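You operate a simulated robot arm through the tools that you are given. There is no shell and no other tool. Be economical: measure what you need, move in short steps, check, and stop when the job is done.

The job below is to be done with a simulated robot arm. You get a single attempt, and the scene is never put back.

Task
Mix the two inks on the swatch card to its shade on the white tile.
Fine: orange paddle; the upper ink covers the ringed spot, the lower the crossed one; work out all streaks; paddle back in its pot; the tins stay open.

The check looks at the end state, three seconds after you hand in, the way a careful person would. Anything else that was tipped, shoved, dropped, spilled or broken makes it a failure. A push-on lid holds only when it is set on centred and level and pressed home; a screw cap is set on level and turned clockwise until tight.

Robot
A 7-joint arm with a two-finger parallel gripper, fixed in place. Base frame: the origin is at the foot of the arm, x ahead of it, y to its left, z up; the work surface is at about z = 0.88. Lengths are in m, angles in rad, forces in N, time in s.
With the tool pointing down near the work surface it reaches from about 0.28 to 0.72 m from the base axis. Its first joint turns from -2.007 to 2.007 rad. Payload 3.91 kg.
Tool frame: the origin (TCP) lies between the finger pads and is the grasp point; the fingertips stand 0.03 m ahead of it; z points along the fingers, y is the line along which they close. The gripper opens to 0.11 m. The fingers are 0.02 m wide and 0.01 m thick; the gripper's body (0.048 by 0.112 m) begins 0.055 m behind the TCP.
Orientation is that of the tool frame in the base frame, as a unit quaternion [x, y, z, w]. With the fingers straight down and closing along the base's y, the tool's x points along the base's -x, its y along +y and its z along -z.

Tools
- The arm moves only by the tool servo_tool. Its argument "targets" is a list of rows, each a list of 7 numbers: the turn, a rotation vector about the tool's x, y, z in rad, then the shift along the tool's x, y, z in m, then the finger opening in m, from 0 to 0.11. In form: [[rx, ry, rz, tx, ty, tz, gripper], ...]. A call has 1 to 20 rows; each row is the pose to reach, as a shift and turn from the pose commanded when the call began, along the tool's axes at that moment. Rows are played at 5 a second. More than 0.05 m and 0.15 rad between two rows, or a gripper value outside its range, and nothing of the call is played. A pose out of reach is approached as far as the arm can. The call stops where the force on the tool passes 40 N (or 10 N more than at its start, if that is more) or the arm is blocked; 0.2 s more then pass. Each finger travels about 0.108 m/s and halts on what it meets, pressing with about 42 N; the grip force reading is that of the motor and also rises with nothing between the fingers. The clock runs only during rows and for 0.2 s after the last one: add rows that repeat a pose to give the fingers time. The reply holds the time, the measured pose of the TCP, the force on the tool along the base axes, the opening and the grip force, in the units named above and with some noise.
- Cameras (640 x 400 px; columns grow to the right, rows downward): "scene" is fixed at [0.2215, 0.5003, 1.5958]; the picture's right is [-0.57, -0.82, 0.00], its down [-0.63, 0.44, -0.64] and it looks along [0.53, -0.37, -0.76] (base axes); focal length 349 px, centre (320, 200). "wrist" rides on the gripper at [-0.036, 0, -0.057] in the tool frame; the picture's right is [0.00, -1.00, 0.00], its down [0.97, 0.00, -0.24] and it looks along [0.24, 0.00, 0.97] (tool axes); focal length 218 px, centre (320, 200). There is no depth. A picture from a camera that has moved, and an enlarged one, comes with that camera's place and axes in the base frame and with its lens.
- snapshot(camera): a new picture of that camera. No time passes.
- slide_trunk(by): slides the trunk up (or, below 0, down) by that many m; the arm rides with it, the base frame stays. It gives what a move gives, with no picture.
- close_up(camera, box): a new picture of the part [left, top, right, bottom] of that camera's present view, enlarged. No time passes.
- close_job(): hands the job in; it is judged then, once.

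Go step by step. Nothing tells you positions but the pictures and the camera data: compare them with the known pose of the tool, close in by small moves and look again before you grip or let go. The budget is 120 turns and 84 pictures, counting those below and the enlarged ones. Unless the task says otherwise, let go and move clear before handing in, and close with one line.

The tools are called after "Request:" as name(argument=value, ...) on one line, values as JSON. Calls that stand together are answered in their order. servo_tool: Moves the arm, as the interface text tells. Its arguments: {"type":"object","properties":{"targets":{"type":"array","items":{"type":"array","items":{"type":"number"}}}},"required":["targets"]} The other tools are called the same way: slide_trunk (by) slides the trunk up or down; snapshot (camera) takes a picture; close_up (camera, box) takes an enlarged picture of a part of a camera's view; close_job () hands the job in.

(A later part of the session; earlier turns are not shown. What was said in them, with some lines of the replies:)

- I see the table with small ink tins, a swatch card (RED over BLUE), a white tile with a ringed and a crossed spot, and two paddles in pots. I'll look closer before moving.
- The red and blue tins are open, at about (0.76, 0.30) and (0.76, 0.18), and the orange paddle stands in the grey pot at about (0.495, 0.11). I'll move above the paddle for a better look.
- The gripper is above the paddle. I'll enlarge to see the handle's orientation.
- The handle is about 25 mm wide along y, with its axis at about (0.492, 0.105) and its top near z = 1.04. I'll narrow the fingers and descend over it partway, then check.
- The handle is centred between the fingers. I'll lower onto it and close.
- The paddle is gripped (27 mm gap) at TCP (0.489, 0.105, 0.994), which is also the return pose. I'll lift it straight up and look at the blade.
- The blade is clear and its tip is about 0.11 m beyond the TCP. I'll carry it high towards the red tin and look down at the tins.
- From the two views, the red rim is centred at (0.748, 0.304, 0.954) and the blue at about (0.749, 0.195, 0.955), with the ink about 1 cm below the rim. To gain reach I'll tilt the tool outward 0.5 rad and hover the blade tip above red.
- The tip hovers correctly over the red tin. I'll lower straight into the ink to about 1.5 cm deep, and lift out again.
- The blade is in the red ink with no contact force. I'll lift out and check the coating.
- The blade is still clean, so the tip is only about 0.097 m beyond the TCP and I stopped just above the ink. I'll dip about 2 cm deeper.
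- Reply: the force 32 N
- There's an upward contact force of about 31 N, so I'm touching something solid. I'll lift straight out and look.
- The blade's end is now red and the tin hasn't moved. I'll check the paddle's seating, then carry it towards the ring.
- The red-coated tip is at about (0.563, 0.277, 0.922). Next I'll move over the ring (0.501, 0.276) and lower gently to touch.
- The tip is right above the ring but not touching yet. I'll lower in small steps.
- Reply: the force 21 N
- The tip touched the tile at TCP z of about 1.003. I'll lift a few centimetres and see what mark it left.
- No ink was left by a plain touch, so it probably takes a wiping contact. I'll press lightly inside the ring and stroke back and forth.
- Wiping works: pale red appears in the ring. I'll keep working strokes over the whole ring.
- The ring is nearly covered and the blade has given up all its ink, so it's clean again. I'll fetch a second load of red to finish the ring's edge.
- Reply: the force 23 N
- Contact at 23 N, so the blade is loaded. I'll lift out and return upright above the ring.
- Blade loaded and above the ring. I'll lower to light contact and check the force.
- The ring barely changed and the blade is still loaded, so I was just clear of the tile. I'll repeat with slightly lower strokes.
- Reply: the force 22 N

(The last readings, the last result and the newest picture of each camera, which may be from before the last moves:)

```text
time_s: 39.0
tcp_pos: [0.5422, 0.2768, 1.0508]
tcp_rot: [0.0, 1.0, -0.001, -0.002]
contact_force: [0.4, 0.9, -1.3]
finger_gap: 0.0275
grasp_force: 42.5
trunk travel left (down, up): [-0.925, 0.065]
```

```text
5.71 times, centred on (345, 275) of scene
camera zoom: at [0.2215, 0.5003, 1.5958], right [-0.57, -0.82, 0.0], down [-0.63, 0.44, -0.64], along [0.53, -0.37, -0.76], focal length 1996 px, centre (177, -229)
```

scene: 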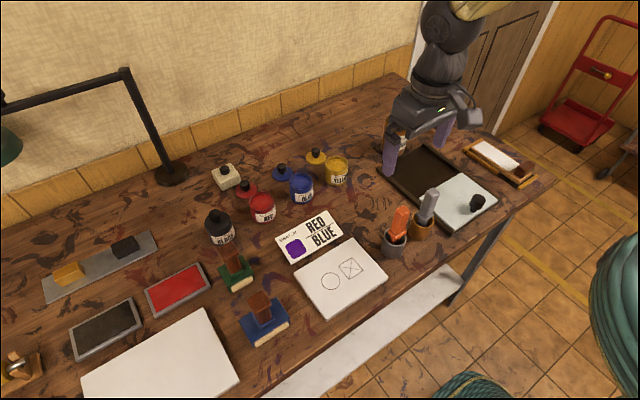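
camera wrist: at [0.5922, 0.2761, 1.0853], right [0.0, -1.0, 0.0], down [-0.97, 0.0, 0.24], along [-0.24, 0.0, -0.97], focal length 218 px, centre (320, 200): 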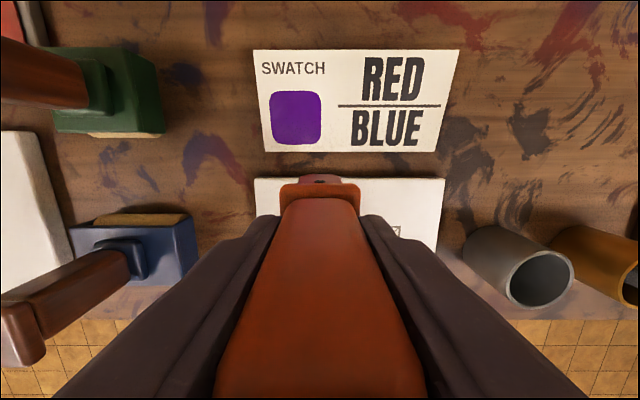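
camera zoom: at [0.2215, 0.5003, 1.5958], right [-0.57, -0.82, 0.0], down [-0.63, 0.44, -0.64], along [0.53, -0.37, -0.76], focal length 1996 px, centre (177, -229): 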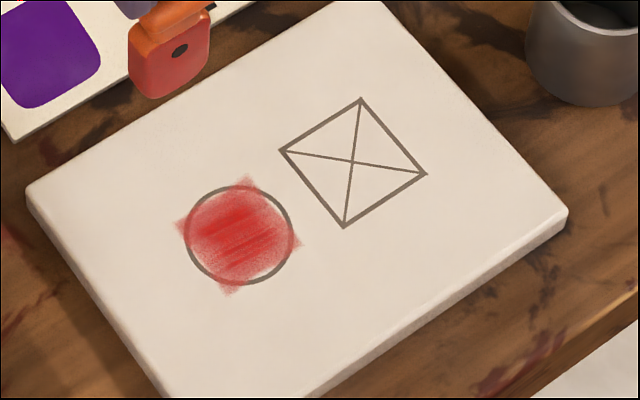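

The patch is exactly as before while the blade remains loaded, so either the ring is already saturated or the contact geometry is off. I'll inspect the blade and patch at higher zoom.

Request:
close_up(camera="scene", box=[305, 215, 353, 245])

Request:
close_up(camera="scene", box=[320, 260, 368, 290])

```text
13.33 times, centred on (329, 230) of scene
camera zoom: at [0.2215, 0.5003, 1.5958], right [-0.57, -0.82, 0.0], down [-0.63, 0.44, -0.64], along [0.53, -0.37, -0.76], focal length 4658 px, centre (200, -200)
```

zoom: 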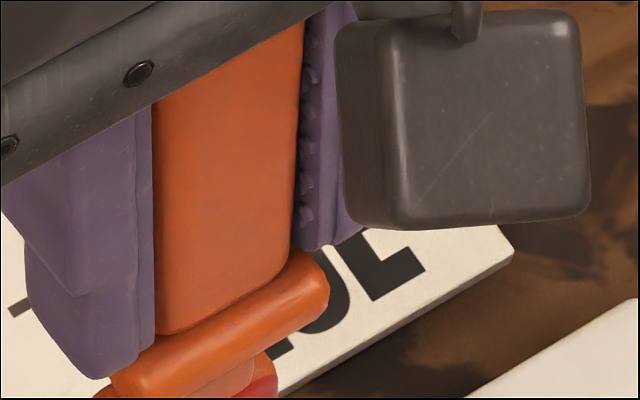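

```text
13.33 times, centred on (344, 275) of scene
camera zoom: at [0.2215, 0.5003, 1.5958], right [-0.57, -0.82, 0.0], down [-0.63, 0.44, -0.64], along [0.53, -0.37, -0.76], focal length 4658 px, centre (0, -800)
```

zoom: 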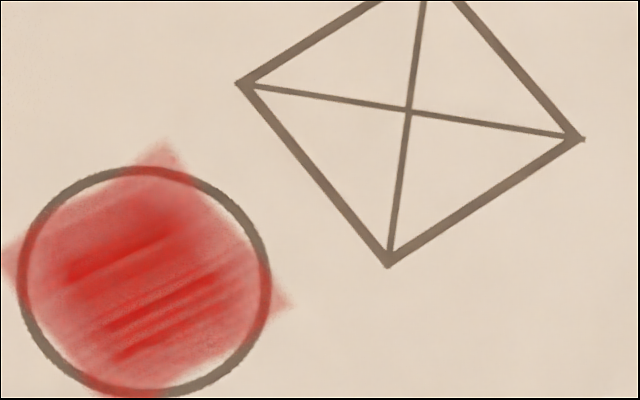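

The patch looks saturated. I'll try one more light rub inside the ring to see whether the blade gives up any more red before going to blue.

Request:
servo_tool(targets=[[0, 0, 0, 0.03, 0, 0.02, 0.015], [0, 0, 0, 0.052, 0, 0.04, 0.015], [0, 0, 0, 0.052, 0, 0.0475, 0.015], [0, 0, 0, 0.046, 0, 0.049, 0.015], [0, 0, 0, 0.06, 0, 0.049, 0.015], [0, 0, 0, 0.046, 0, 0.0495, 0.015], [0, 0, 0, 0.06, 0, 0.0495, 0.015], [0, 0, 0, 0.053, 0.01, 0.0495, 0.015], [0, 0, 0, 0.053, -0.008, 0.0495, 0.015], [0, 0, 0, 0.053, 0.01, 0.0495, 0.015], [0, 0, 0, 0.053, -0.008, 0.0495, 0.015], [0, 0, 0, 0.046, 0, 0.0495, 0.015], [0, 0, 0, 0.06, 0, 0.0495, 0.015]])

Request:
close_up(camera="scene", box=[305, 240, 385, 310])

```text
time_s: 41.8
tcp_pos: [0.4787, 0.2773, 1.0024]
tcp_rot: [0.0, 1.0, 0.0, 0.0]
contact_force: [-0.6, -1.0, 6.3]
finger_gap: 0.0277
grasp_force: 42.3
trunk travel left (down, up): [-0.925, 0.065]
```

```text
5.71 times, centred on (345, 275) of scene
camera zoom: at [0.2215, 0.5003, 1.5958], right [-0.57, -0.82, 0.0], down [-0.63, 0.44, -0.64], along [0.53, -0.37, -0.76], focal length 1996 px, centre (177, -229)
```

zoom: 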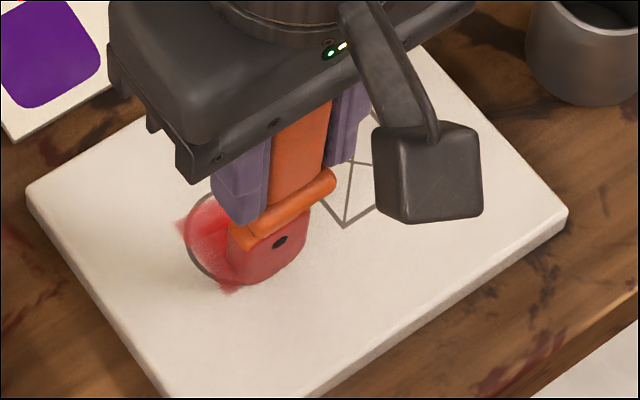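

The blade tip actually sits nearer x ≈ 0.48, at the ring's near edge; the ring centre is at x ≈ 0.499. I'll rub centred on the true ring centre.

Request:
servo_tool(targets=[[0, 0, 0, -0.01, 0, 0, 0.015], [0, 0, 0, -0.018, 0, 0, 0.015], [0, 0, 0, -0.028, 0, 0, 0.015], [0, 0, 0, -0.018, 0, 0, 0.015], [0, 0, 0, -0.01, 0, 0, 0.015], [0, 0, 0, -0.018, 0.006, 0, 0.015], [0, 0, 0, -0.028, 0, 0, 0.015], [0, 0, 0, -0.018, -0.006, 0, 0.015], [0, 0, 0, -0.01, 0, 0, 0.015], [0, 0, 0, -0.018, 0, 0, 0.015], [0, 0, 0, -0.028, 0, 0, 0.015], [0, 0, 0, -0.018, 0, 0, 0.015], [0, 0, 0, -0.01, 0, 0, 0.015], [0, 0, 0, -0.018, 0, -0.01, 0.015], [0, 0, 0, -0.05, 0, -0.04, 0.015], [0, 0, 0, -0.06, 0, -0.05, 0.015]])

Request:
close_up(camera="scene", box=[305, 230, 385, 310])

```text
time_s: 45.2
tcp_pos: [0.5386, 0.2767, 1.0515]
tcp_rot: [0.0, 1.0, 0.0, -0.001]
contact_force: [0.2, 0.2, -0.7]
finger_gap: 0.0274
grasp_force: 41.4
trunk travel left (down, up): [-0.925, 0.065]
```

```text
5.00 times, centred on (345, 270) of scene
camera zoom: at [0.2215, 0.5003, 1.5958], right [-0.57, -0.82, 0.0], down [-0.63, 0.44, -0.64], along [0.53, -0.37, -0.76], focal length 1747 px, centre (195, -150)
```

zoom: 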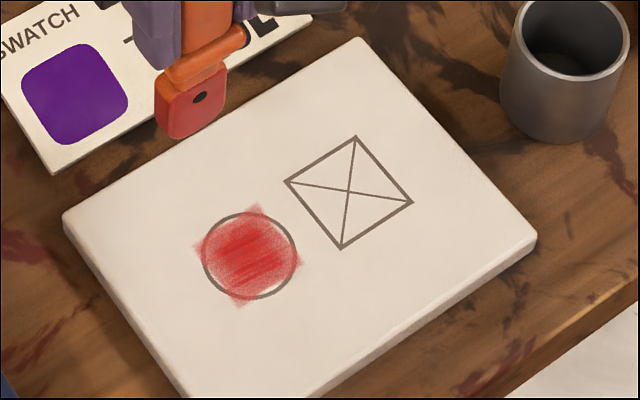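

Request:
close_up(camera="scene", box=[320, 260, 368, 290])

Request:
close_up(camera="scene", box=[302, 228, 350, 258])

```text
13.33 times, centred on (344, 275) of scene
camera zoom: at [0.2215, 0.5003, 1.5958], right [-0.57, -0.82, 0.0], down [-0.63, 0.44, -0.64], along [0.53, -0.37, -0.76], focal length 4658 px, centre (0, -800)
```

zoom: 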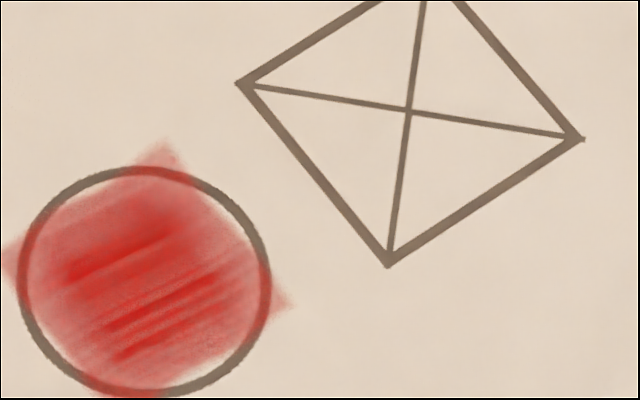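

```text
13.33 times, centred on (326, 243) of scene
camera zoom: at [0.2215, 0.5003, 1.5958], right [-0.57, -0.82, 0.0], down [-0.63, 0.44, -0.64], along [0.53, -0.37, -0.76], focal length 4658 px, centre (240, -373)
```

zoom: 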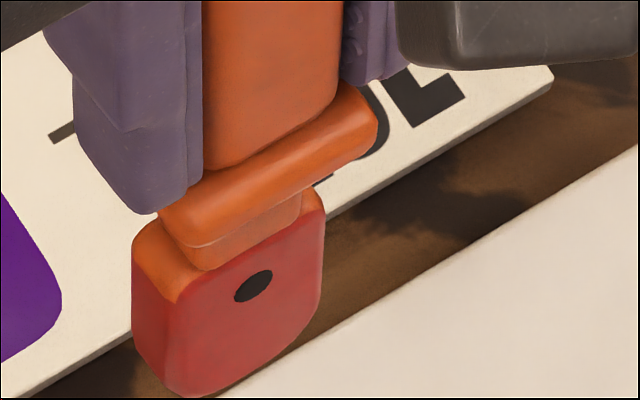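

The ring won't take any more, so red is done. Next I'll move to the blue tin (0.749, 0.197) with the same tilt and touch the blade to the ink.

Request:
servo_tool(targets=[[0, 0, 0, -0.005, -0.01, -0.045, 0.015], [0, -0.1, 0, -0.04, -0.03, -0.07, 0.015], [0, -0.2, 0, -0.08, -0.05, -0.083, 0.015], [0, -0.35, 0, -0.12, -0.07, -0.083, 0.015], [0, -0.5, 0, -0.156, -0.08, -0.083, 0.015], [0, -0.5, 0, -0.156, -0.08, -0.083, 0.015]])

Request:
close_up(camera="scene", box=[230, 140, 350, 230])

```text
time_s: 46.6
tcp_pos: [0.6966, 0.1981, 1.1342]
tcp_rot: [0.0, 0.969, 0.0, 0.248]
contact_force: [0.1, -0.2, -1.3]
finger_gap: 0.0274
grasp_force: 42.0
trunk travel left (down, up): [-0.925, 0.065]
```

```text
4.44 times, centred on (290, 185) of scene
camera zoom: at [0.2215, 0.5003, 1.5958], right [-0.57, -0.82, 0.0], down [-0.63, 0.44, -0.64], along [0.53, -0.37, -0.76], focal length 1552 px, centre (453, 267)
```

zoom: 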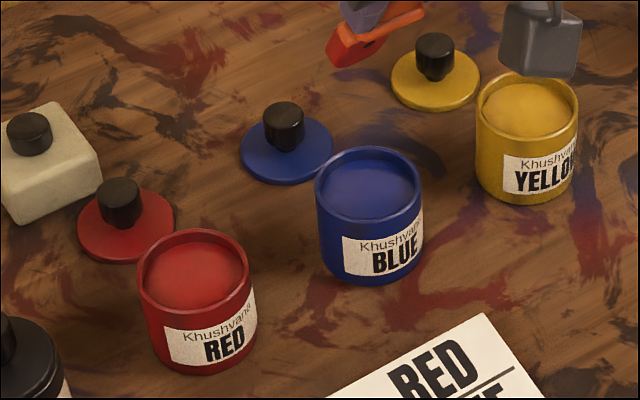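

Request:
servo_tool(targets=[[0, 0, 0, 0.019, 0, 0.035, 0.015], [0, 0, 0, 0.038, 0, 0.07, 0.015], [0, 0, 0, 0.0479, 0, 0.0878, 0.015], [0, 0, 0, 0.0527, 0, 0.0966, 0.015], [0, 0, 0, 0.054, 0, 0.0992, 0.015], [0, 0, 0, 0.0551, 0, 0.101, 0.015]])

```text
time_s: 48.0
tcp_pos: [0.6963, 0.1978, 1.0222]
tcp_rot: [0.001, 0.968, 0.0, 0.251]
contact_force: [-0.3, 0.3, 11.2]
finger_gap: 0.0273
grasp_force: 42.0
trunk travel left (down, up): [-0.925, 0.065]
```

Request:
servo_tool(targets=[[0, 0, 0, -0.012, 0, -0.022, 0.015], [0, 0, 0, -0.03, 0, -0.055, 0.015], [0, 0, 0, -0.048, 0, -0.088, 0.015], [0, 0, 0, -0.053, 0, -0.098, 0.015], [0, 0, 0, -0.053, 0, -0.098, 0.015]])

Request:
close_up(camera="scene", box=[230, 140, 350, 230])

```text
time_s: 49.2
tcp_pos: [0.6946, 0.1973, 1.131]
tcp_rot: [-0.001, 0.969, 0.001, 0.247]
contact_force: [0.3, 0.7, -1.1]
finger_gap: 0.0277
grasp_force: 41.9
trunk travel left (down, up): [-0.925, 0.065]
```

```text
4.44 times, centred on (290, 185) of scene
camera zoom: at [0.2215, 0.5003, 1.5958], right [-0.57, -0.82, 0.0], down [-0.63, 0.44, -0.64], along [0.53, -0.37, -0.76], focal length 1552 px, centre (453, 267)
```

zoom: 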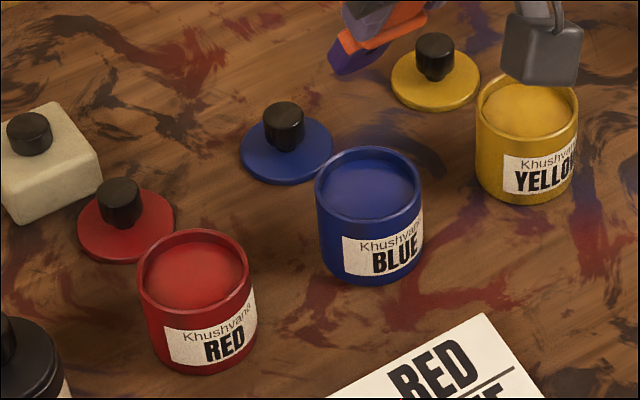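

Request:
close_up(camera="scene", box=[280, 140, 328, 170])

Request:
close_up(camera="scene", box=[280, 165, 328, 195])

```text
13.33 times, centred on (304, 155) of scene
camera zoom: at [0.2215, 0.5003, 1.5958], right [-0.57, -0.82, 0.0], down [-0.63, 0.44, -0.64], along [0.53, -0.37, -0.76], focal length 4658 px, centre (533, 800)
```

zoom: 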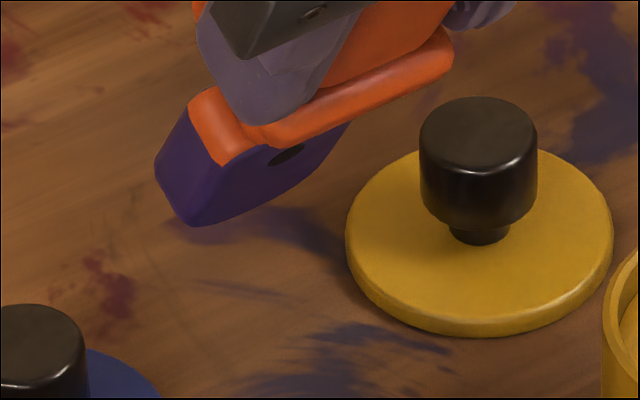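

```text
13.33 times, centred on (304, 180) of scene
camera zoom: at [0.2215, 0.5003, 1.5958], right [-0.57, -0.82, 0.0], down [-0.63, 0.44, -0.64], along [0.53, -0.37, -0.76], focal length 4658 px, centre (533, 467)
```

zoom: 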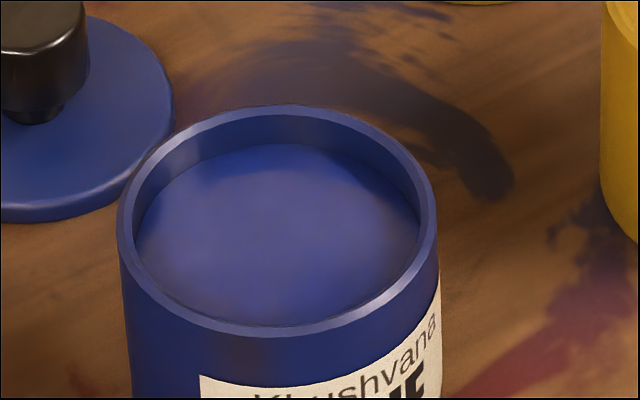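

The tin is still clean blue, but the blade came out purple: leftover red mixed with blue. I'll dip a few more times to shift the load towards blue.

Request:
servo_tool(targets=[[0, 0, 0, 0.02, 0, 0.036, 0.015], [0, 0, 0, 0.0407, 0, 0.0746, 0.015], [0, 0, 0, 0.0539, 0, 0.0988, 0.015], [0, 0, 0, 0.0539, 0, 0.0988, 0.015], [0, 0, 0, 0.0359, 0, 0.0658, 0.015], [0, 0, 0, 0.0359, 0, 0.0658, 0.015], [0, 0, 0, 0.0539, 0, 0.0988, 0.015], [0, 0, 0, 0.0539, 0, 0.0988, 0.015], [0, 0, 0, 0.0359, 0, 0.0658, 0.015], [0, 0, 0, 0.0359, 0, 0.0658, 0.015], [0, 0, 0, 0.0539, 0, 0.0988, 0.015], [0, 0, 0, 0.0539, 0, 0.0988, 0.015], [0, 0, 0, 0.0359, 0, 0.0658, 0.015], [0, 0, 0, 0.02, 0, 0.036, 0.015], [0, 0, 0, 0, 0, 0, 0.015]])

Request:
close_up(camera="scene", box=[270, 140, 334, 190])

```text
time_s: 52.4
tcp_pos: [0.6924, 0.196, 1.133]
tcp_rot: [0.0, 0.969, 0.0, 0.247]
contact_force: [-0.8, -0.5, -0.8]
finger_gap: 0.0273
grasp_force: 41.9
trunk travel left (down, up): [-0.925, 0.065]
```

```text
8.00 times, centred on (302, 165) of scene
camera zoom: at [0.2215, 0.5003, 1.5958], right [-0.57, -0.82, 0.0], down [-0.63, 0.44, -0.64], along [0.53, -0.37, -0.76], focal length 2795 px, centre (464, 480)
```

zoom: 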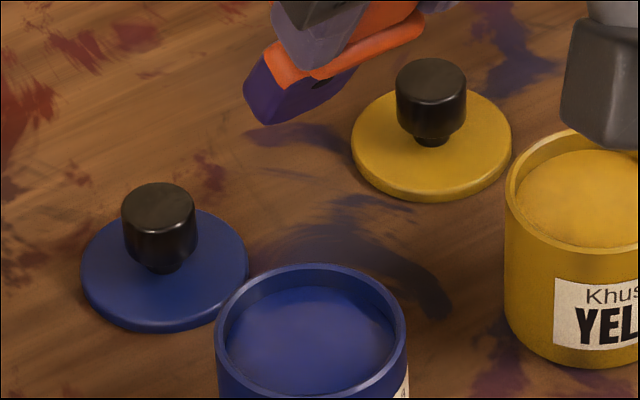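

Repeated dips don't shift it, so the blade keeps some red. Before touching the cross I'll try rubbing it off on a blank part of the tile, away from both marks.

Request:
servo_tool(targets=[[0, 0.1, 0, 0.022, 0.01, -0.012, 0.015], [0, 0.2, 0, 0.044, 0.02, -0.024, 0.015], [0, 0.3, 0, 0.066, 0.03, -0.036, 0.015], [0, 0.4, 0, 0.098, 0.04, -0.046, 0.015], [0, 0.5, 0, 0.13, 0.054, -0.06, 0.015], [0, 0.5, 0, 0.148, 0.054, -0.03, 0.015], [0, 0.5, 0, 0.165, 0.054, 0.0, 0.015], [0, 0.5, 0, 0.178, 0.054, 0.02, 0.015], [0, 0.5, 0, 0.178, 0.054, 0.02, 0.015]])

```text
time_s: 54.4
tcp_pos: [0.5474, 0.2521, 1.0293]
tcp_rot: [0.001, 1.0, 0.0, 0.0]
contact_force: [0.4, -0.2, -0.6]
finger_gap: 0.0274
grasp_force: 42.0
trunk travel left (down, up): [-0.925, 0.065]
```

Request:
servo_tool(targets=[[0, 0, 0, 0.002, 0, 0.018, 0.015], [0, 0, 0, 0.002, 0, 0.026, 0.015], [0, 0, 0, 0.002, 0, 0.029, 0.015], [0, 0, 0, 0.006, 0.004, 0.0295, 0.015], [0, 0, 0, 0.0, 0.006, 0.0295, 0.015], [0, 0, 0, 0.008, 0, 0.0295, 0.015], [0, 0, 0, 0.0, -0.006, 0.0295, 0.015], [0, 0, 0, 0.006, 0, 0.0295, 0.015]])

Request:
close_up(camera="scene", box=[305, 220, 385, 300])

```text
time_s: 56.2
tcp_pos: [0.5456, 0.2473, 1.0013]
tcp_rot: [0.001, 1.0, 0.0, 0.003]
contact_force: [9.9, -1.6, 26.7]
finger_gap: 0.0274
grasp_force: 41.3
trunk travel left (down, up): [-0.925, 0.065]
```

```text
5.00 times, centred on (345, 260) of scene
camera zoom: at [0.2215, 0.5003, 1.5958], right [-0.57, -0.82, 0.0], down [-0.63, 0.44, -0.64], along [0.53, -0.37, -0.76], focal length 1747 px, centre (195, -100)
```

zoom: 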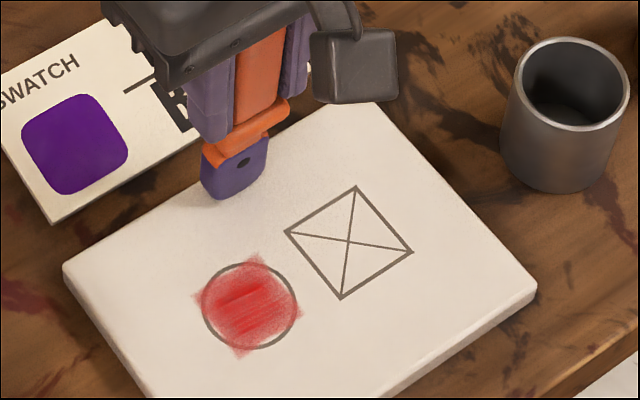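

No stray mark appeared, and in good light the blade looks like blue ink over orange plastic, so the load is blue. I'll rub it into the crossed spot at (0.4998, 0.223).

Request:
servo_tool(targets=[[0, 0, 0, 0, 0, -0.02, 0.015], [0, 0, 0, 0.022, -0.015, -0.02, 0.015], [0, 0, 0, 0.0444, -0.029, -0.02, 0.015], [0, 0, 0, 0.0444, -0.029, -0.005, 0.015], [0, 0, 0, 0.0444, -0.029, -0.0005, 0.015], [0, 0, 0, 0.0514, -0.029, -0.0005, 0.015], [0, 0, 0, 0.0444, -0.029, -0.0005, 0.015], [0, 0, 0, 0.0374, -0.029, -0.0005, 0.015], [0, 0, 0, 0.0444, -0.029, -0.0005, 0.015]])

Request:
close_up(camera="scene", box=[305, 230, 385, 310])

```text
time_s: 58.2
tcp_pos: [0.5009, 0.2221, 1.0011]
tcp_rot: [0.0, 1.0, 0.002, 0.005]
contact_force: [7.3, 0.6, 25.6]
finger_gap: 0.0275
grasp_force: 41.7
trunk travel left (down, up): [-0.925, 0.065]
```

```text
5.00 times, centred on (345, 270) of scene
camera zoom: at [0.2215, 0.5003, 1.5958], right [-0.57, -0.82, 0.0], down [-0.63, 0.44, -0.64], along [0.53, -0.37, -0.76], focal length 1747 px, centre (195, -150)
```

zoom: 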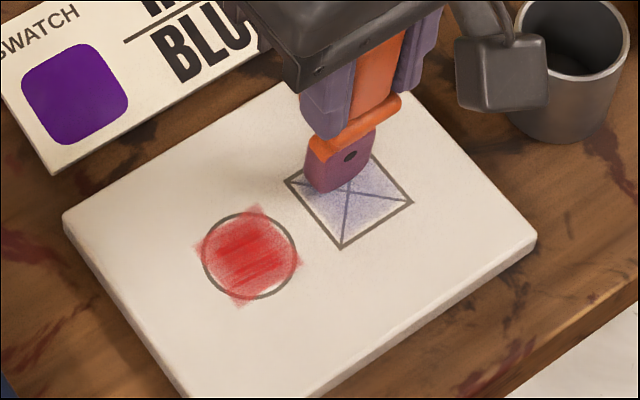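

Blue is going down on the cross. I'll continue rubbing over it, slightly nearer me.

Request:
servo_tool(targets=[[0, 0, 0, 0.01, 0, 0, 0.015], [0, 0, 0, 0.018, 0.003, 0, 0.015], [0, 0, 0, 0.008, 0.006, 0, 0.015], [0, 0, 0, -0.004, 0.005, 0, 0.015], [0, 0, 0, -0.006, 0, 0, 0.015], [0, 0, 0, -0.004, -0.005, 0, 0.015], [0, 0, 0, 0.008, -0.006, 0, 0.015], [0, 0, 0, 0.018, -0.004, 0, 0.015], [0, 0, 0, 0.018, 0.002, 0, 0.015], [0, 0, 0, 0.006, 0, 0, 0.015], [0, 0, 0, -0.006, 0, 0, 0.015], [0, 0, 0, 0.006, 0.005, 0, 0.015], [0, 0, 0, 0.016, -0.004, 0, 0.015], [0, 0, 0, 0.004, -0.005, 0, 0.015], [0, 0, 0, -0.006, 0.003, 0, 0.015], [0, 0, 0, 0.006, 0, 0, 0.015], [0, 0, 0, 0.006, 0, -0.03, 0.015], [0, 0, 0, -0.035, 0, -0.05, 0.015]])

Request:
close_up(camera="scene", box=[305, 230, 385, 310])

```text
time_s: 59.1
tcp_pos: [0.4836, 0.2237, 0.9999]
tcp_rot: [0.001, 1.0, -0.003, -0.008]
contact_force: [-8.1, -6.1, 28.9]
finger_gap: 0.0273
grasp_force: 42.1
trunk travel left (down, up): [-0.925, 0.065]
stopped in row 4: the force on the tool passed its limit (the readings are from after the stop); the commanded pose is now the measured one
```

```text
5.00 times, centred on (345, 270) of scene
camera zoom: at [0.2215, 0.5003, 1.5958], right [-0.57, -0.82, 0.0], down [-0.63, 0.44, -0.64], along [0.53, -0.37, -0.76], focal length 1747 px, centre (195, -150)
```

zoom: 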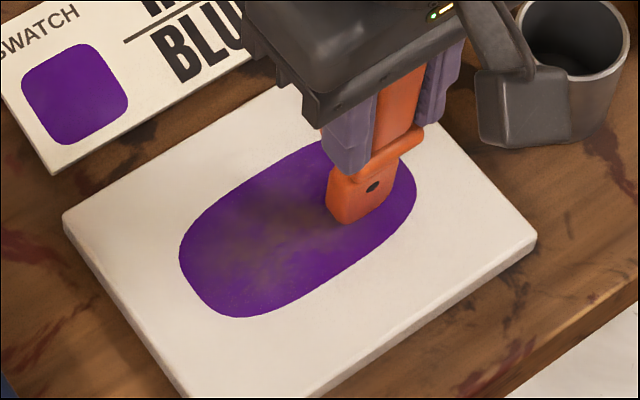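

Both inks joined into a purple pool matching the swatch, with streaks in the middle, and the blade is clean. I'll stroke lightly back and forth through the pool to work the streaks out.

Request:
servo_tool(targets=[[0, 0, 0, 0, 0, -0.001, 0.015], [0, 0, 0, -0.006, 0.004, -0.001, 0.015], [0, 0, 0, -0.012, 0.014, -0.001, 0.015], [0, 0, 0, -0.012, 0.026, -0.001, 0.015], [0, 0, 0, -0.012, 0.038, -0.001, 0.015], [0, 0, 0, -0.012, 0.05, -0.001, 0.015], [0, 0, 0, -0.018, 0.044, -0.001, 0.015], [0, 0, 0, -0.018, 0.03, -0.001, 0.015], [0, 0, 0, -0.018, 0.016, -0.001, 0.015], [0, 0, 0, -0.018, 0.004, -0.001, 0.015], [0, 0, 0, -0.01, 0.004, -0.001, 0.015], [0, 0, 0, -0.006, 0.016, -0.001, 0.015], [0, 0, 0, -0.006, 0.03, -0.001, 0.015], [0, 0, 0, -0.006, 0.044, -0.001, 0.015], [0, 0, 0, -0.014, 0.044, -0.001, 0.015], [0, 0, 0, -0.014, 0.03, -0.001, 0.015], [0, 0, 0, -0.014, 0.016, -0.001, 0.015], [0, 0, 0, -0.014, 0.004, -0.001, 0.015]])

Request:
close_up(camera="scene", box=[305, 230, 385, 310])

```text
time_s: 62.9
tcp_pos: [0.4994, 0.2303, 0.9997]
tcp_rot: [0.0, 1.0, -0.002, -0.006]
contact_force: [0.1, 8.8, 23.2]
finger_gap: 0.0275
grasp_force: 42.0
trunk travel left (down, up): [-0.925, 0.065]
```

```text
5.00 times, centred on (345, 270) of scene
camera zoom: at [0.2215, 0.5003, 1.5958], right [-0.57, -0.82, 0.0], down [-0.63, 0.44, -0.64], along [0.53, -0.37, -0.76], focal length 1747 px, centre (195, -150)
```

zoom: 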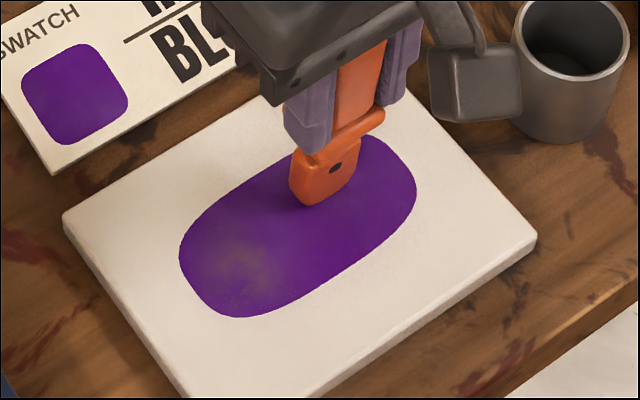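

Almost uniform; a faint streak remains near the ring end. More strokes there and through the whole pool.

Request:
servo_tool(targets=[[0, 0, 0, 0, 0.014, -0.0003, 0.015], [0, 0, 0, 0, 0.028, -0.0003, 0.015], [0, 0, 0, 0, 0.042, -0.0003, 0.015], [0, 0, 0, 0, 0.056, -0.0003, 0.015], [0, 0, 0, 0.01, 0.058, -0.0003, 0.015], [0, 0, 0, 0.01, 0.045, -0.0003, 0.015], [0, 0, 0, 0, 0.04, -0.0003, 0.015], [0, 0, 0, -0.01, 0.045, -0.0003, 0.015], [0, 0, 0, -0.01, 0.058, -0.0003, 0.015], [0, 0, 0, 0, 0.056, -0.0003, 0.015], [0, 0, 0, 0.01, 0.05, -0.0003, 0.015], [0, 0, 0, 0, 0.044, -0.0003, 0.015], [0, 0, 0, -0.008, 0.03, -0.0003, 0.015], [0, 0, 0, 0.006, 0.018, -0.0003, 0.015], [0, 0, 0, 0.006, 0.004, -0.0003, 0.015], [0, 0, 0, -0.006, 0.004, -0.0003, 0.015], [0, 0, 0, -0.003, 0.02, -0.0003, 0.015], [0, 0, 0, 0, 0.034, -0.0003, 0.015], [0, 0, 0, 0, 0.05, -0.0003, 0.015], [0, 0, 0, 0, 0.056, -0.0003, 0.015]])

Request:
servo_tool(targets=[[0, 0, 0, 0.01, -0.004, 0, 0.015], [0, 0, 0, 0, -0.012, 0, 0.015], [0, 0, 0, -0.01, -0.004, 0, 0.015], [0, 0, 0, 0, -0.016, 0, 0.015], [0, 0, 0, 0, -0.03, 0, 0.015], [0, 0, 0, 0, -0.044, 0, 0.015], [0, 0, 0, 0, -0.054, 0, 0.015], [0, 0, 0, 0.006, -0.04, 0, 0.015], [0, 0, 0, 0.006, -0.026, 0, 0.015], [0, 0, 0, 0.006, -0.012, 0, 0.015], [0, 0, 0, 0, 0, 0, 0.015], [0, 0, 0, 0, -0.01, 0, 0.015], [0, 0, 0, 0, -0.01, -0.03, 0.015], [0, 0, 0, -0.02, -0.04, -0.06, 0.015], [0, 0, 0, -0.02, -0.08, -0.08, 0.015]])

Request:
close_up(camera="scene", box=[305, 230, 385, 310])

```text
time_s: 66.2
tcp_pos: [0.4937, 0.2349, 0.9997]
tcp_rot: [-0.002, 1.0, -0.003, -0.012]
contact_force: [-7.9, -0.8, 21.6]
finger_gap: 0.0274
grasp_force: 42.1
trunk travel left (down, up): [-0.925, 0.065]
stopped in row 16: the force on the tool passed its limit (the readings are from after the stop); the commanded pose is now the measured one
```

```text
time_s: 67.7
tcp_pos: [0.4942, 0.1957, 1.0007]
tcp_rot: [-0.001, 1.0, 0.0, -0.01]
contact_force: [-6.0, 1.5, 17.4]
finger_gap: 0.0277
grasp_force: 42.2
trunk travel left (down, up): [-0.925, 0.065]
stopped in row 7: the force on the tool passed its limit (the readings are from after the stop); the commanded pose is now the measured one
```

```text
5.00 times, centred on (345, 270) of scene
camera zoom: at [0.2215, 0.5003, 1.5958], right [-0.57, -0.82, 0.0], down [-0.63, 0.44, -0.64], along [0.53, -0.37, -0.76], focal length 1747 px, centre (195, -150)
```

zoom: 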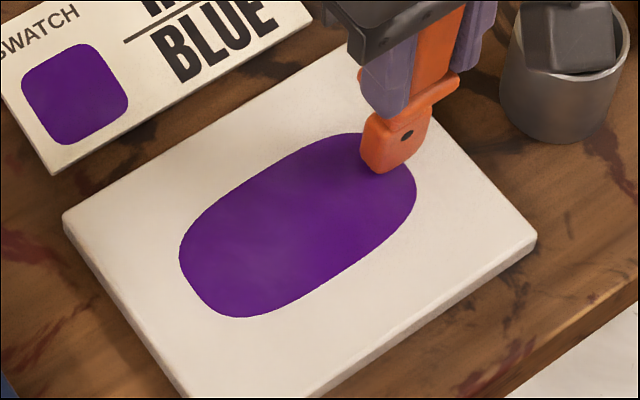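

The pool looks uniform now. I'll lift straight up and inspect it closely.

Request:
servo_tool(targets=[[0, 0, 0, 0, 0, -0.03, 0.015], [0, 0, 0, 0, 0, -0.07, 0.015], [0, 0, 0, 0, -0.04, -0.11, 0.015], [0, 0, 0, 0, -0.07, -0.13, 0.015], [0, 0, 0, 0, -0.07, -0.13, 0.015]])

Request:
close_up(camera="scene", box=[315, 245, 375, 285])

Request:
close_up(camera="scene", box=[340, 80, 500, 270])

Request:
snapshot(camera="wrist")

```text
refused: row 3 steps farther than a row can; nothing moved
```

```text
10.00 times, centred on (345, 265) of scene
camera zoom: at [0.2215, 0.5003, 1.5958], right [-0.57, -0.82, 0.0], down [-0.63, 0.44, -0.64], along [0.53, -0.37, -0.76], focal length 3493 px, centre (70, -450)
```

zoom: 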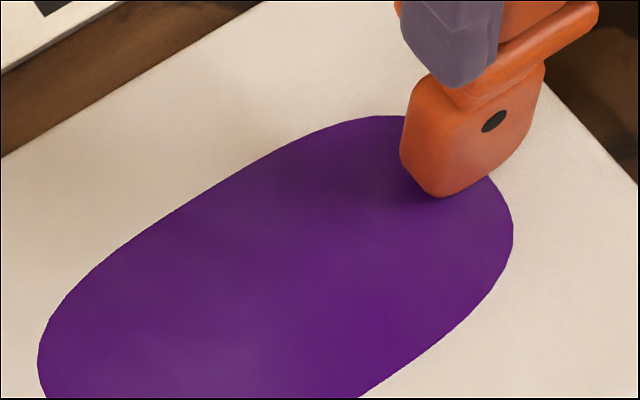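

```text
2.11 times, centred on (420, 175) of scene
camera zoom: at [0.2215, 0.5003, 1.5958], right [-0.57, -0.82, 0.0], down [-0.63, 0.44, -0.64], along [0.53, -0.37, -0.76], focal length 735 px, centre (110, 253)
```

zoom: 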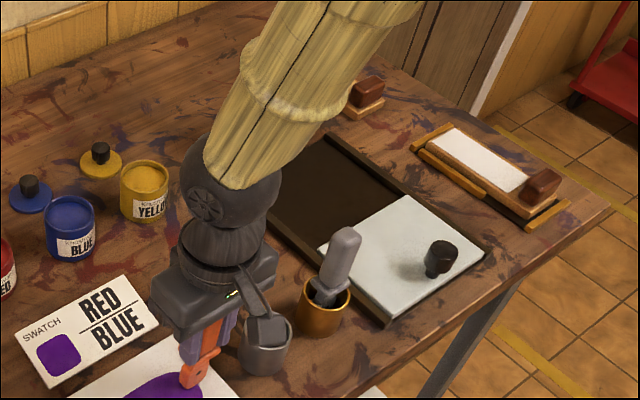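

```text
27 pictures are left
camera wrist: at [0.5318, 0.1957, 1.056], right [0.0, -1.0, 0.0], down [-0.97, 0.0, 0.26], along [-0.26, 0.0, -0.97], focal length 218 px, centre (320, 200)
```

wrist: 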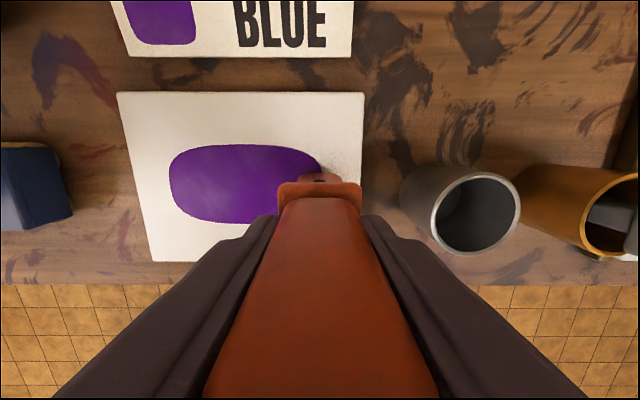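

There's still the faintest cloudiness on the ring side, so I'll do another set of light strokes before lifting.

Request:
servo_tool(targets=[[0, 0, 0, 0, 0.01, -0.0008, 0.015], [0, 0, 0, 0, 0.024, -0.0008, 0.015], [0, 0, 0, 0, 0.038, -0.0008, 0.015], [0, 0, 0, 0, 0.052, -0.0008, 0.015], [0, 0, 0, 0, 0.066, -0.0008, 0.015], [0, 0, 0, 0, 0.08, -0.0008, 0.015], [0, 0, 0, 0, 0.09, -0.0008, 0.015], [0, 0, 0, -0.008, 0.084, -0.0008, 0.015], [0, 0, 0, -0.008, 0.07, -0.0008, 0.015], [0, 0, 0, -0.008, 0.056, -0.0008, 0.015], [0, 0, 0, -0.008, 0.042, -0.0008, 0.015], [0, 0, 0, -0.008, 0.03, -0.0008, 0.015], [0, 0, 0, 0.004, 0.036, -0.0008, 0.015], [0, 0, 0, 0.006, 0.05, -0.0008, 0.015], [0, 0, 0, 0.006, 0.064, -0.0008, 0.015], [0, 0, 0, 0.006, 0.078, -0.0008, 0.015], [0, 0, 0, 0, 0.088, -0.0008, 0.015], [0, 0, 0, -0.006, 0.08, -0.0008, 0.015], [0, 0, 0, 0, 0.074, -0.0008, 0.015]])

```text
time_s: 71.7
tcp_pos: [0.4972, 0.2716, 1.0003]
tcp_rot: [-0.002, 1.0, 0.001, -0.007]
contact_force: [5.6, 4.7, 20.2]
finger_gap: 0.0274
grasp_force: 41.6
trunk travel left (down, up): [-0.925, 0.065]
```

Request:
servo_tool(targets=[[0, 0, 0, 0.004, -0.014, 0, 0.015], [0, 0, 0, -0.004, -0.028, 0, 0.015], [0, 0, 0, 0.004, -0.042, 0, 0.015], [0, 0, 0, 0, -0.05, 0, 0.015], [0, 0, 0, 0, -0.036, 0, 0.015], [0, 0, 0, 0, -0.022, 0, 0.015], [0, 0, 0, 0, -0.008, 0, 0.015], [0, 0, 0, 0, 0.008, 0, 0.015], [0, 0, 0, 0, 0, 0, 0.015], [0, 0, 0, 0, 0, -0.04, 0.015], [0, 0, 0, 0, -0.015, -0.08, 0.015], [0, 0, 0, 0, -0.05, -0.11, 0.015], [0, 0, 0, 0, -0.09, -0.13, 0.015], [0, 0, 0, 0, -0.13, -0.14, 0.015], [0, 0, 0, 0, -0.165, -0.15, 0.015], [0, 0, 0, 0, -0.165, -0.15, 0.015]])

Request:
close_up(camera="scene", box=[310, 240, 382, 295])

Request:
close_up(camera="scene", box=[340, 110, 480, 270])

Request:
snapshot(camera="wrist")

```text
time_s: 75.0
tcp_pos: [0.4997, 0.1061, 1.1483]
tcp_rot: [0.0, 1.0, -0.002, -0.01]
contact_force: [0.6, -0.4, -0.9]
finger_gap: 0.0274
grasp_force: 42.3
trunk travel left (down, up): [-0.925, 0.065]
```

```text
7.27 times, centred on (346, 268) of scene
camera zoom: at [0.2215, 0.5003, 1.5958], right [-0.57, -0.82, 0.0], down [-0.63, 0.44, -0.64], along [0.53, -0.37, -0.76], focal length 2540 px, centre (131, -291)
```

zoom: 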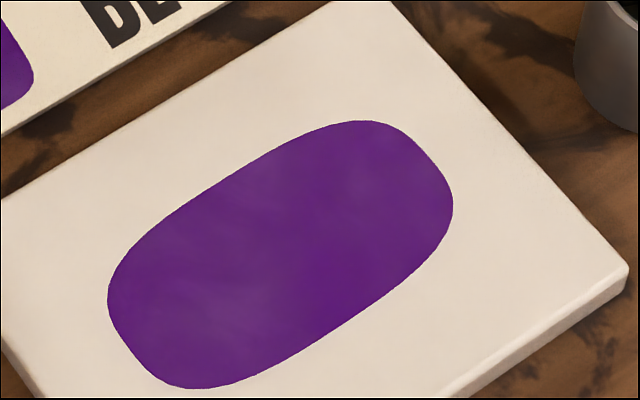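

```text
2.50 times, centred on (410, 190) of scene
camera zoom: at [0.2215, 0.5003, 1.5958], right [-0.57, -0.82, 0.0], down [-0.63, 0.44, -0.64], along [0.53, -0.37, -0.76], focal length 873 px, centre (95, 225)
```

zoom: 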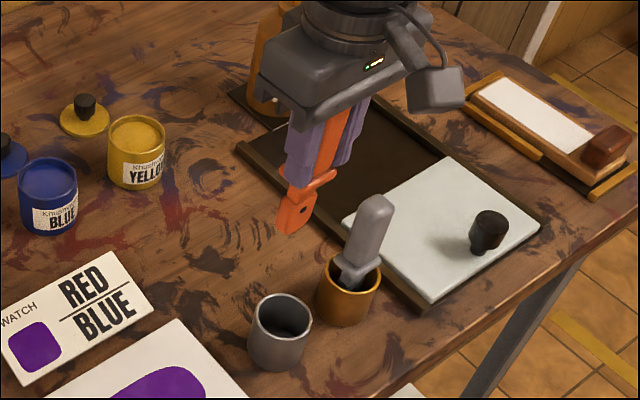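

```text
24 pictures are left
camera wrist: at [0.5367, 0.1057, 1.2038], right [0.0, -1.0, 0.0], down [-0.97, 0.0, 0.26], along [-0.26, 0.0, -0.97], focal length 218 px, centre (320, 200)
```

wrist: 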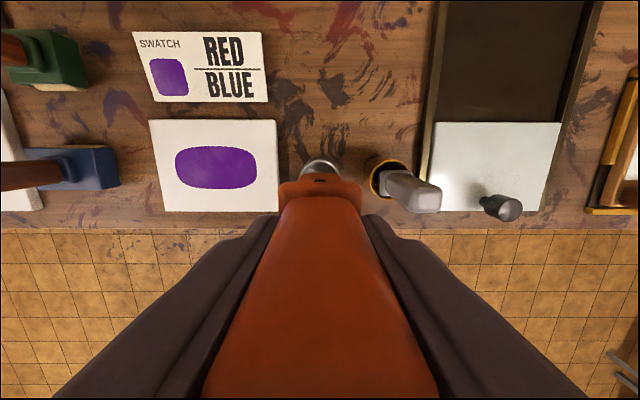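

The pool is a uniform purple like the swatch. Next I'll bring the paddle upright over its pot (centre about (0.492, 0.105), rim z ≈ 0.943) and check alignment just above the rim.

Request:
servo_tool(targets=[[0, 0.05, 0, 0.003, 0, 0.02, 0.015], [0, 0.1, 0, 0.006, -0.001, 0.045, 0.015], [0, 0.1, 0, 0.006, -0.001, 0.078, 0.015], [0, 0.1, 0, 0.006, -0.001, 0.078, 0.015]])

Request:
close_up(camera="scene", box=[360, 190, 430, 270])

Request:
snapshot(camera="wrist")

```text
time_s: 76.0
tcp_pos: [0.4907, 0.1037, 1.0733]
tcp_rot: [-0.001, 0.998, 0.0, -0.06]
contact_force: [-0.4, -0.5, -0.1]
finger_gap: 0.0273
grasp_force: 41.6
trunk travel left (down, up): [-0.925, 0.065]
```

```text
5.00 times, centred on (395, 230) of scene
camera zoom: at [0.2215, 0.5003, 1.5958], right [-0.57, -0.82, 0.0], down [-0.63, 0.44, -0.64], along [0.53, -0.37, -0.76], focal length 1747 px, centre (-55, 50)
```

zoom: 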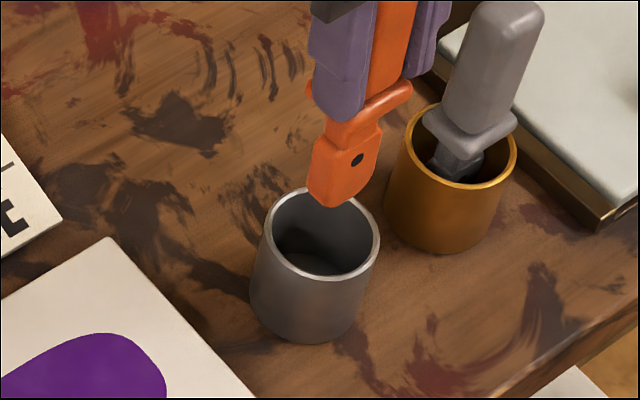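

```text
22 pictures are left
camera wrist: at [0.533, 0.1047, 1.1238], right [0.0, -1.0, 0.0], down [-0.94, 0.0, 0.35], along [-0.35, 0.0, -0.94], focal length 218 px, centre (320, 200)
```

wrist: 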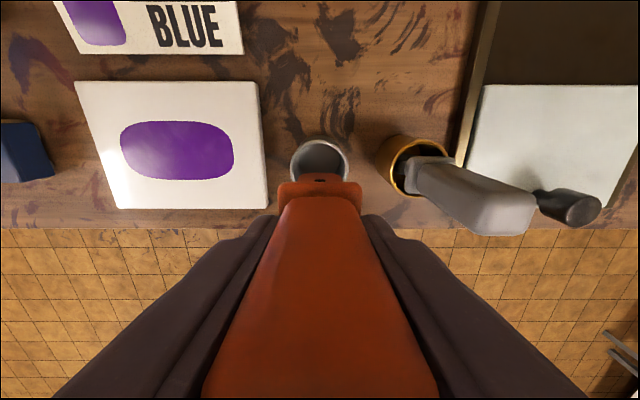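

Tip is over the pot opening within a few mm. I'll lower it in, watching the force.

Request:
servo_tool(targets=[[0, 0, 0, -0.005, 0.001, 0.01, 0.015], [0, 0, 0, -0.0075, 0.001, 0.029, 0.015], [0, 0, 0, -0.01, 0.001, 0.049, 0.015], [0, 0, 0, -0.012, 0.001, 0.065, 0.015]])

Request:
close_up(camera="scene", box=[360, 190, 430, 270])

```text
time_s: 77.0
tcp_pos: [0.4956, 0.1047, 1.0058]
tcp_rot: [0.0, 0.998, 0.0, -0.06]
contact_force: [-0.4, 0.3, -1.5]
finger_gap: 0.0274
grasp_force: 42.3
trunk travel left (down, up): [-0.925, 0.065]
```

```text
5.00 times, centred on (395, 230) of scene
camera zoom: at [0.2215, 0.5003, 1.5958], right [-0.57, -0.82, 0.0], down [-0.63, 0.44, -0.64], along [0.53, -0.37, -0.76], focal length 1747 px, centre (-55, 50)
```

zoom: 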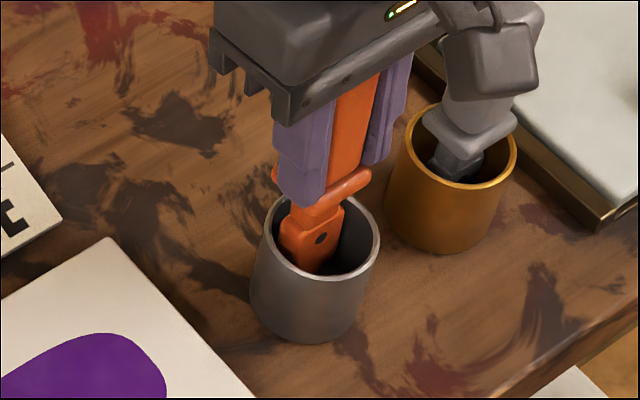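

The blade is inside the pot. I'll go down in small steps to the floor.

Request:
servo_tool(targets=[[0, 0, 0, -0.0005, 0, 0.005, 0.015], [0, 0, 0, -0.001, 0, 0.01, 0.015], [0, 0, 0, -0.0015, 0, 0.014, 0.015], [0, 0, 0, -0.002, 0, 0.017, 0.015]])

```text
time_s: 78.0
tcp_pos: [0.4965, 0.1046, 0.9899]
tcp_rot: [0.0, 0.998, -0.001, -0.06]
contact_force: [-0.3, 0.3, 12.4]
finger_gap: 0.0273
grasp_force: 42.0
trunk travel left (down, up): [-0.925, 0.065]
```

The tip has touched the pot floor (12 N). I'll ease up slightly and open the fingers modestly, then check.

Request:
servo_tool(targets=[[0, 0, 0, 0, 0, -0.001, 0.015], [0, 0, 0, 0, 0, -0.001, 0.035], [0, 0, 0, 0, 0, -0.001, 0.05], [0, 0, 0, 0, 0, -0.001, 0.055], [0, 0, 0, 0, 0, -0.001, 0.055]])

Request:
close_up(camera="scene", box=[360, 170, 440, 270])

Request:
snapshot(camera="wrist")

```text
time_s: 79.2
tcp_pos: [0.4973, 0.105, 0.9894]
tcp_rot: [-0.001, 0.998, -0.003, -0.06]
contact_force: [0.2, -0.4, -0.1]
finger_gap: 0.0551
grasp_force: 0.0
trunk travel left (down, up): [-0.925, 0.065]
```

```text
4.00 times, centred on (400, 220) of scene
camera zoom: at [0.2215, 0.5003, 1.5958], right [-0.57, -0.82, 0.0], down [-0.63, 0.44, -0.64], along [0.53, -0.37, -0.76], focal length 1397 px, centre (0, 120)
```

zoom: 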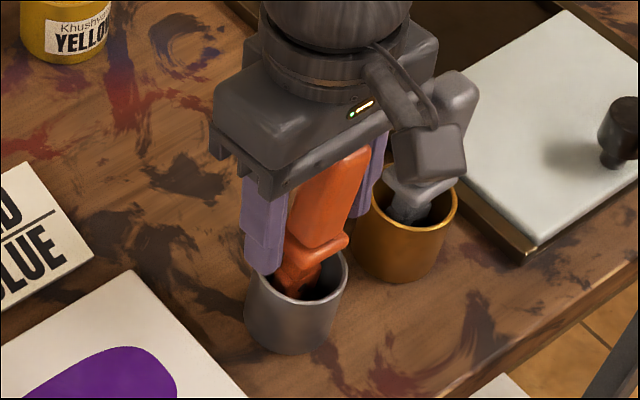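

```text
19 pictures are left
camera wrist: at [0.5389, 0.1042, 1.041], right [0.0, -1.0, 0.0], down [-0.93, 0.0, 0.36], along [-0.36, 0.0, -0.93], focal length 218 px, centre (320, 200)
```

wrist: 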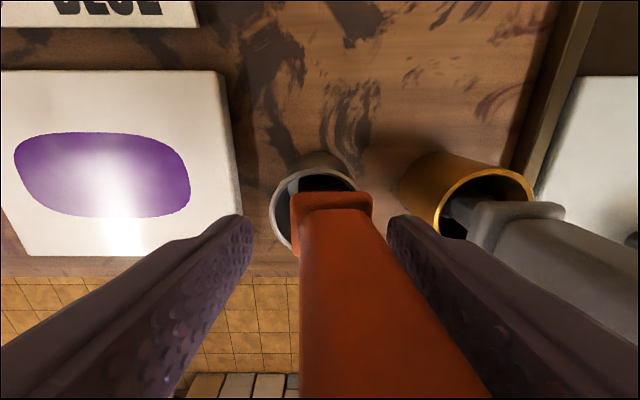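

The paddle stands in the pot, leaning lightly against its rim. I'll widen slightly, shift to centre on the handle, and rise straight up.

Request:
servo_tool(targets=[[0, 0, 0, 0, -0.004, 0, 0.065], [0, 0, 0, 0, -0.004, 0, 0.065], [0, 0, 0, 0.002, -0.004, -0.02, 0.065], [0, 0, 0, 0.0055, -0.004, -0.045, 0.065], [0, 0, 0, 0.01, -0.004, -0.085, 0.065], [0, 0, 0, 0.016, -0.004, -0.13, 0.065], [0, 0, 0, 0.02, -0.004, -0.165, 0.065]])

Request:
snapshot(camera="scene")

Request:
close_up(camera="scene", box=[360, 170, 440, 270])

Request:
close_up(camera="scene", box=[230, 140, 390, 310])

```text
time_s: 80.8
tcp_pos: [0.4968, 0.1011, 1.1559]
tcp_rot: [-0.001, 0.998, -0.002, -0.061]
contact_force: [-0.3, 0.1, 0.0]
finger_gap: 0.065
grasp_force: 0.1
trunk travel left (down, up): [-0.925, 0.065]
```

```text
18 pictures are left
```

scene: 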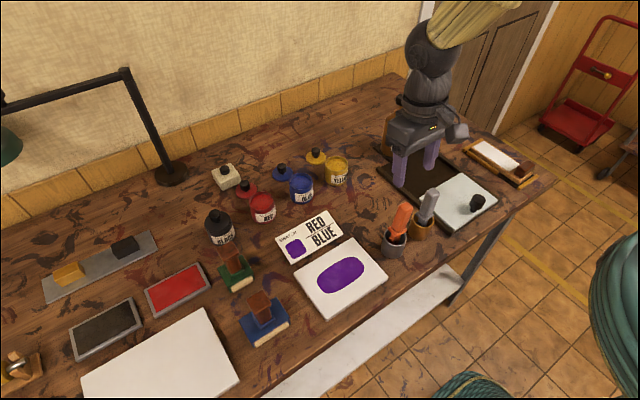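

```text
4.00 times, centred on (400, 220) of scene
camera zoom: at [0.2215, 0.5003, 1.5958], right [-0.57, -0.82, 0.0], down [-0.63, 0.44, -0.64], along [0.53, -0.37, -0.76], focal length 1397 px, centre (0, 120)
```

zoom: 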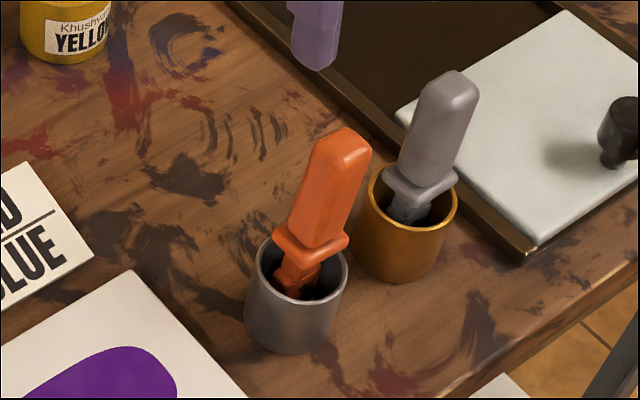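

```text
2.35 times, centred on (310, 225) of scene
camera zoom: at [0.2215, 0.5003, 1.5958], right [-0.57, -0.82, 0.0], down [-0.63, 0.44, -0.64], along [0.53, -0.37, -0.76], focal length 822 px, centre (344, 141)
```

zoom: 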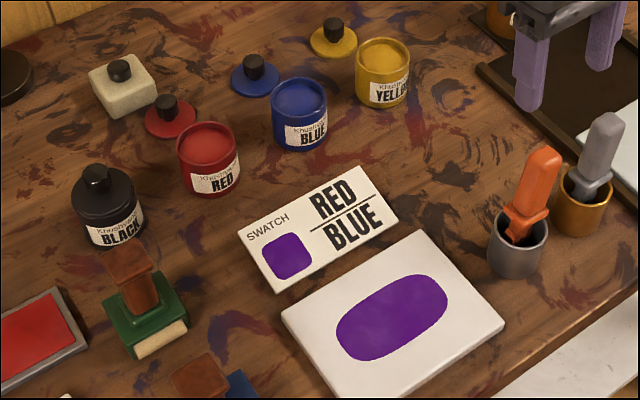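

All is in place. I'll make one last comparison of the pool with the swatch for leftover streaks.

Request:
close_up(camera="scene", box=[315, 250, 371, 298])

Request:
close_up(camera="scene", box=[276, 226, 332, 270])

```text
8.33 times, centred on (343, 274) of scene
camera zoom: at [0.2215, 0.5003, 1.5958], right [-0.57, -0.82, 0.0], down [-0.63, 0.44, -0.64], along [0.53, -0.37, -0.76], focal length 2911 px, centre (128, -417)
```

zoom: 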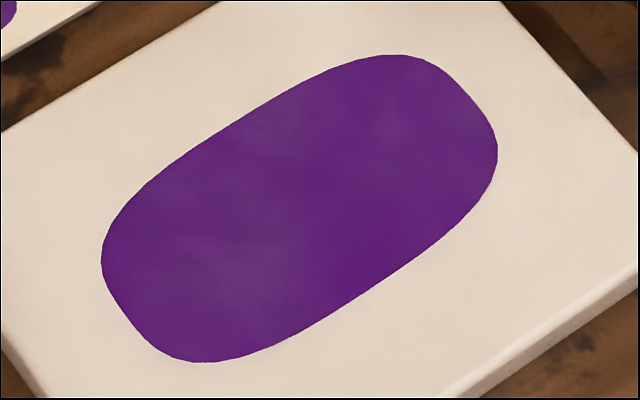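

```text
9.09 times, centred on (304, 248) of scene
camera zoom: at [0.2215, 0.5003, 1.5958], right [-0.57, -0.82, 0.0], down [-0.63, 0.44, -0.64], along [0.53, -0.37, -0.76], focal length 3176 px, centre (466, -236)
```

zoom: 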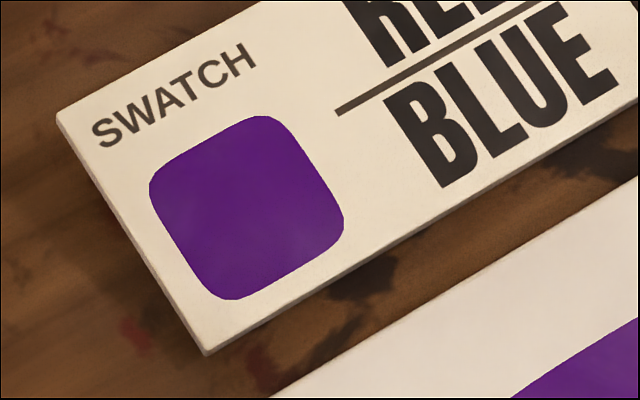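

The pool matches the swatch, with only the same faint sheen the card shows. The orange paddle is in its pot, the tins are open and undisturbed, and the gripper is clear, so I'm handing in.

Request:
close_job()

```text
The job is handed in.
```

I handed in the job with red worked over the ring and blue over the cross, mixed to a uniform purple matching the swatch; the orange paddle is back in its pot and the tins are open. One risk: the blade still had leftover red on it when I dipped it in the blue tin, though the blue ink shows no tint.
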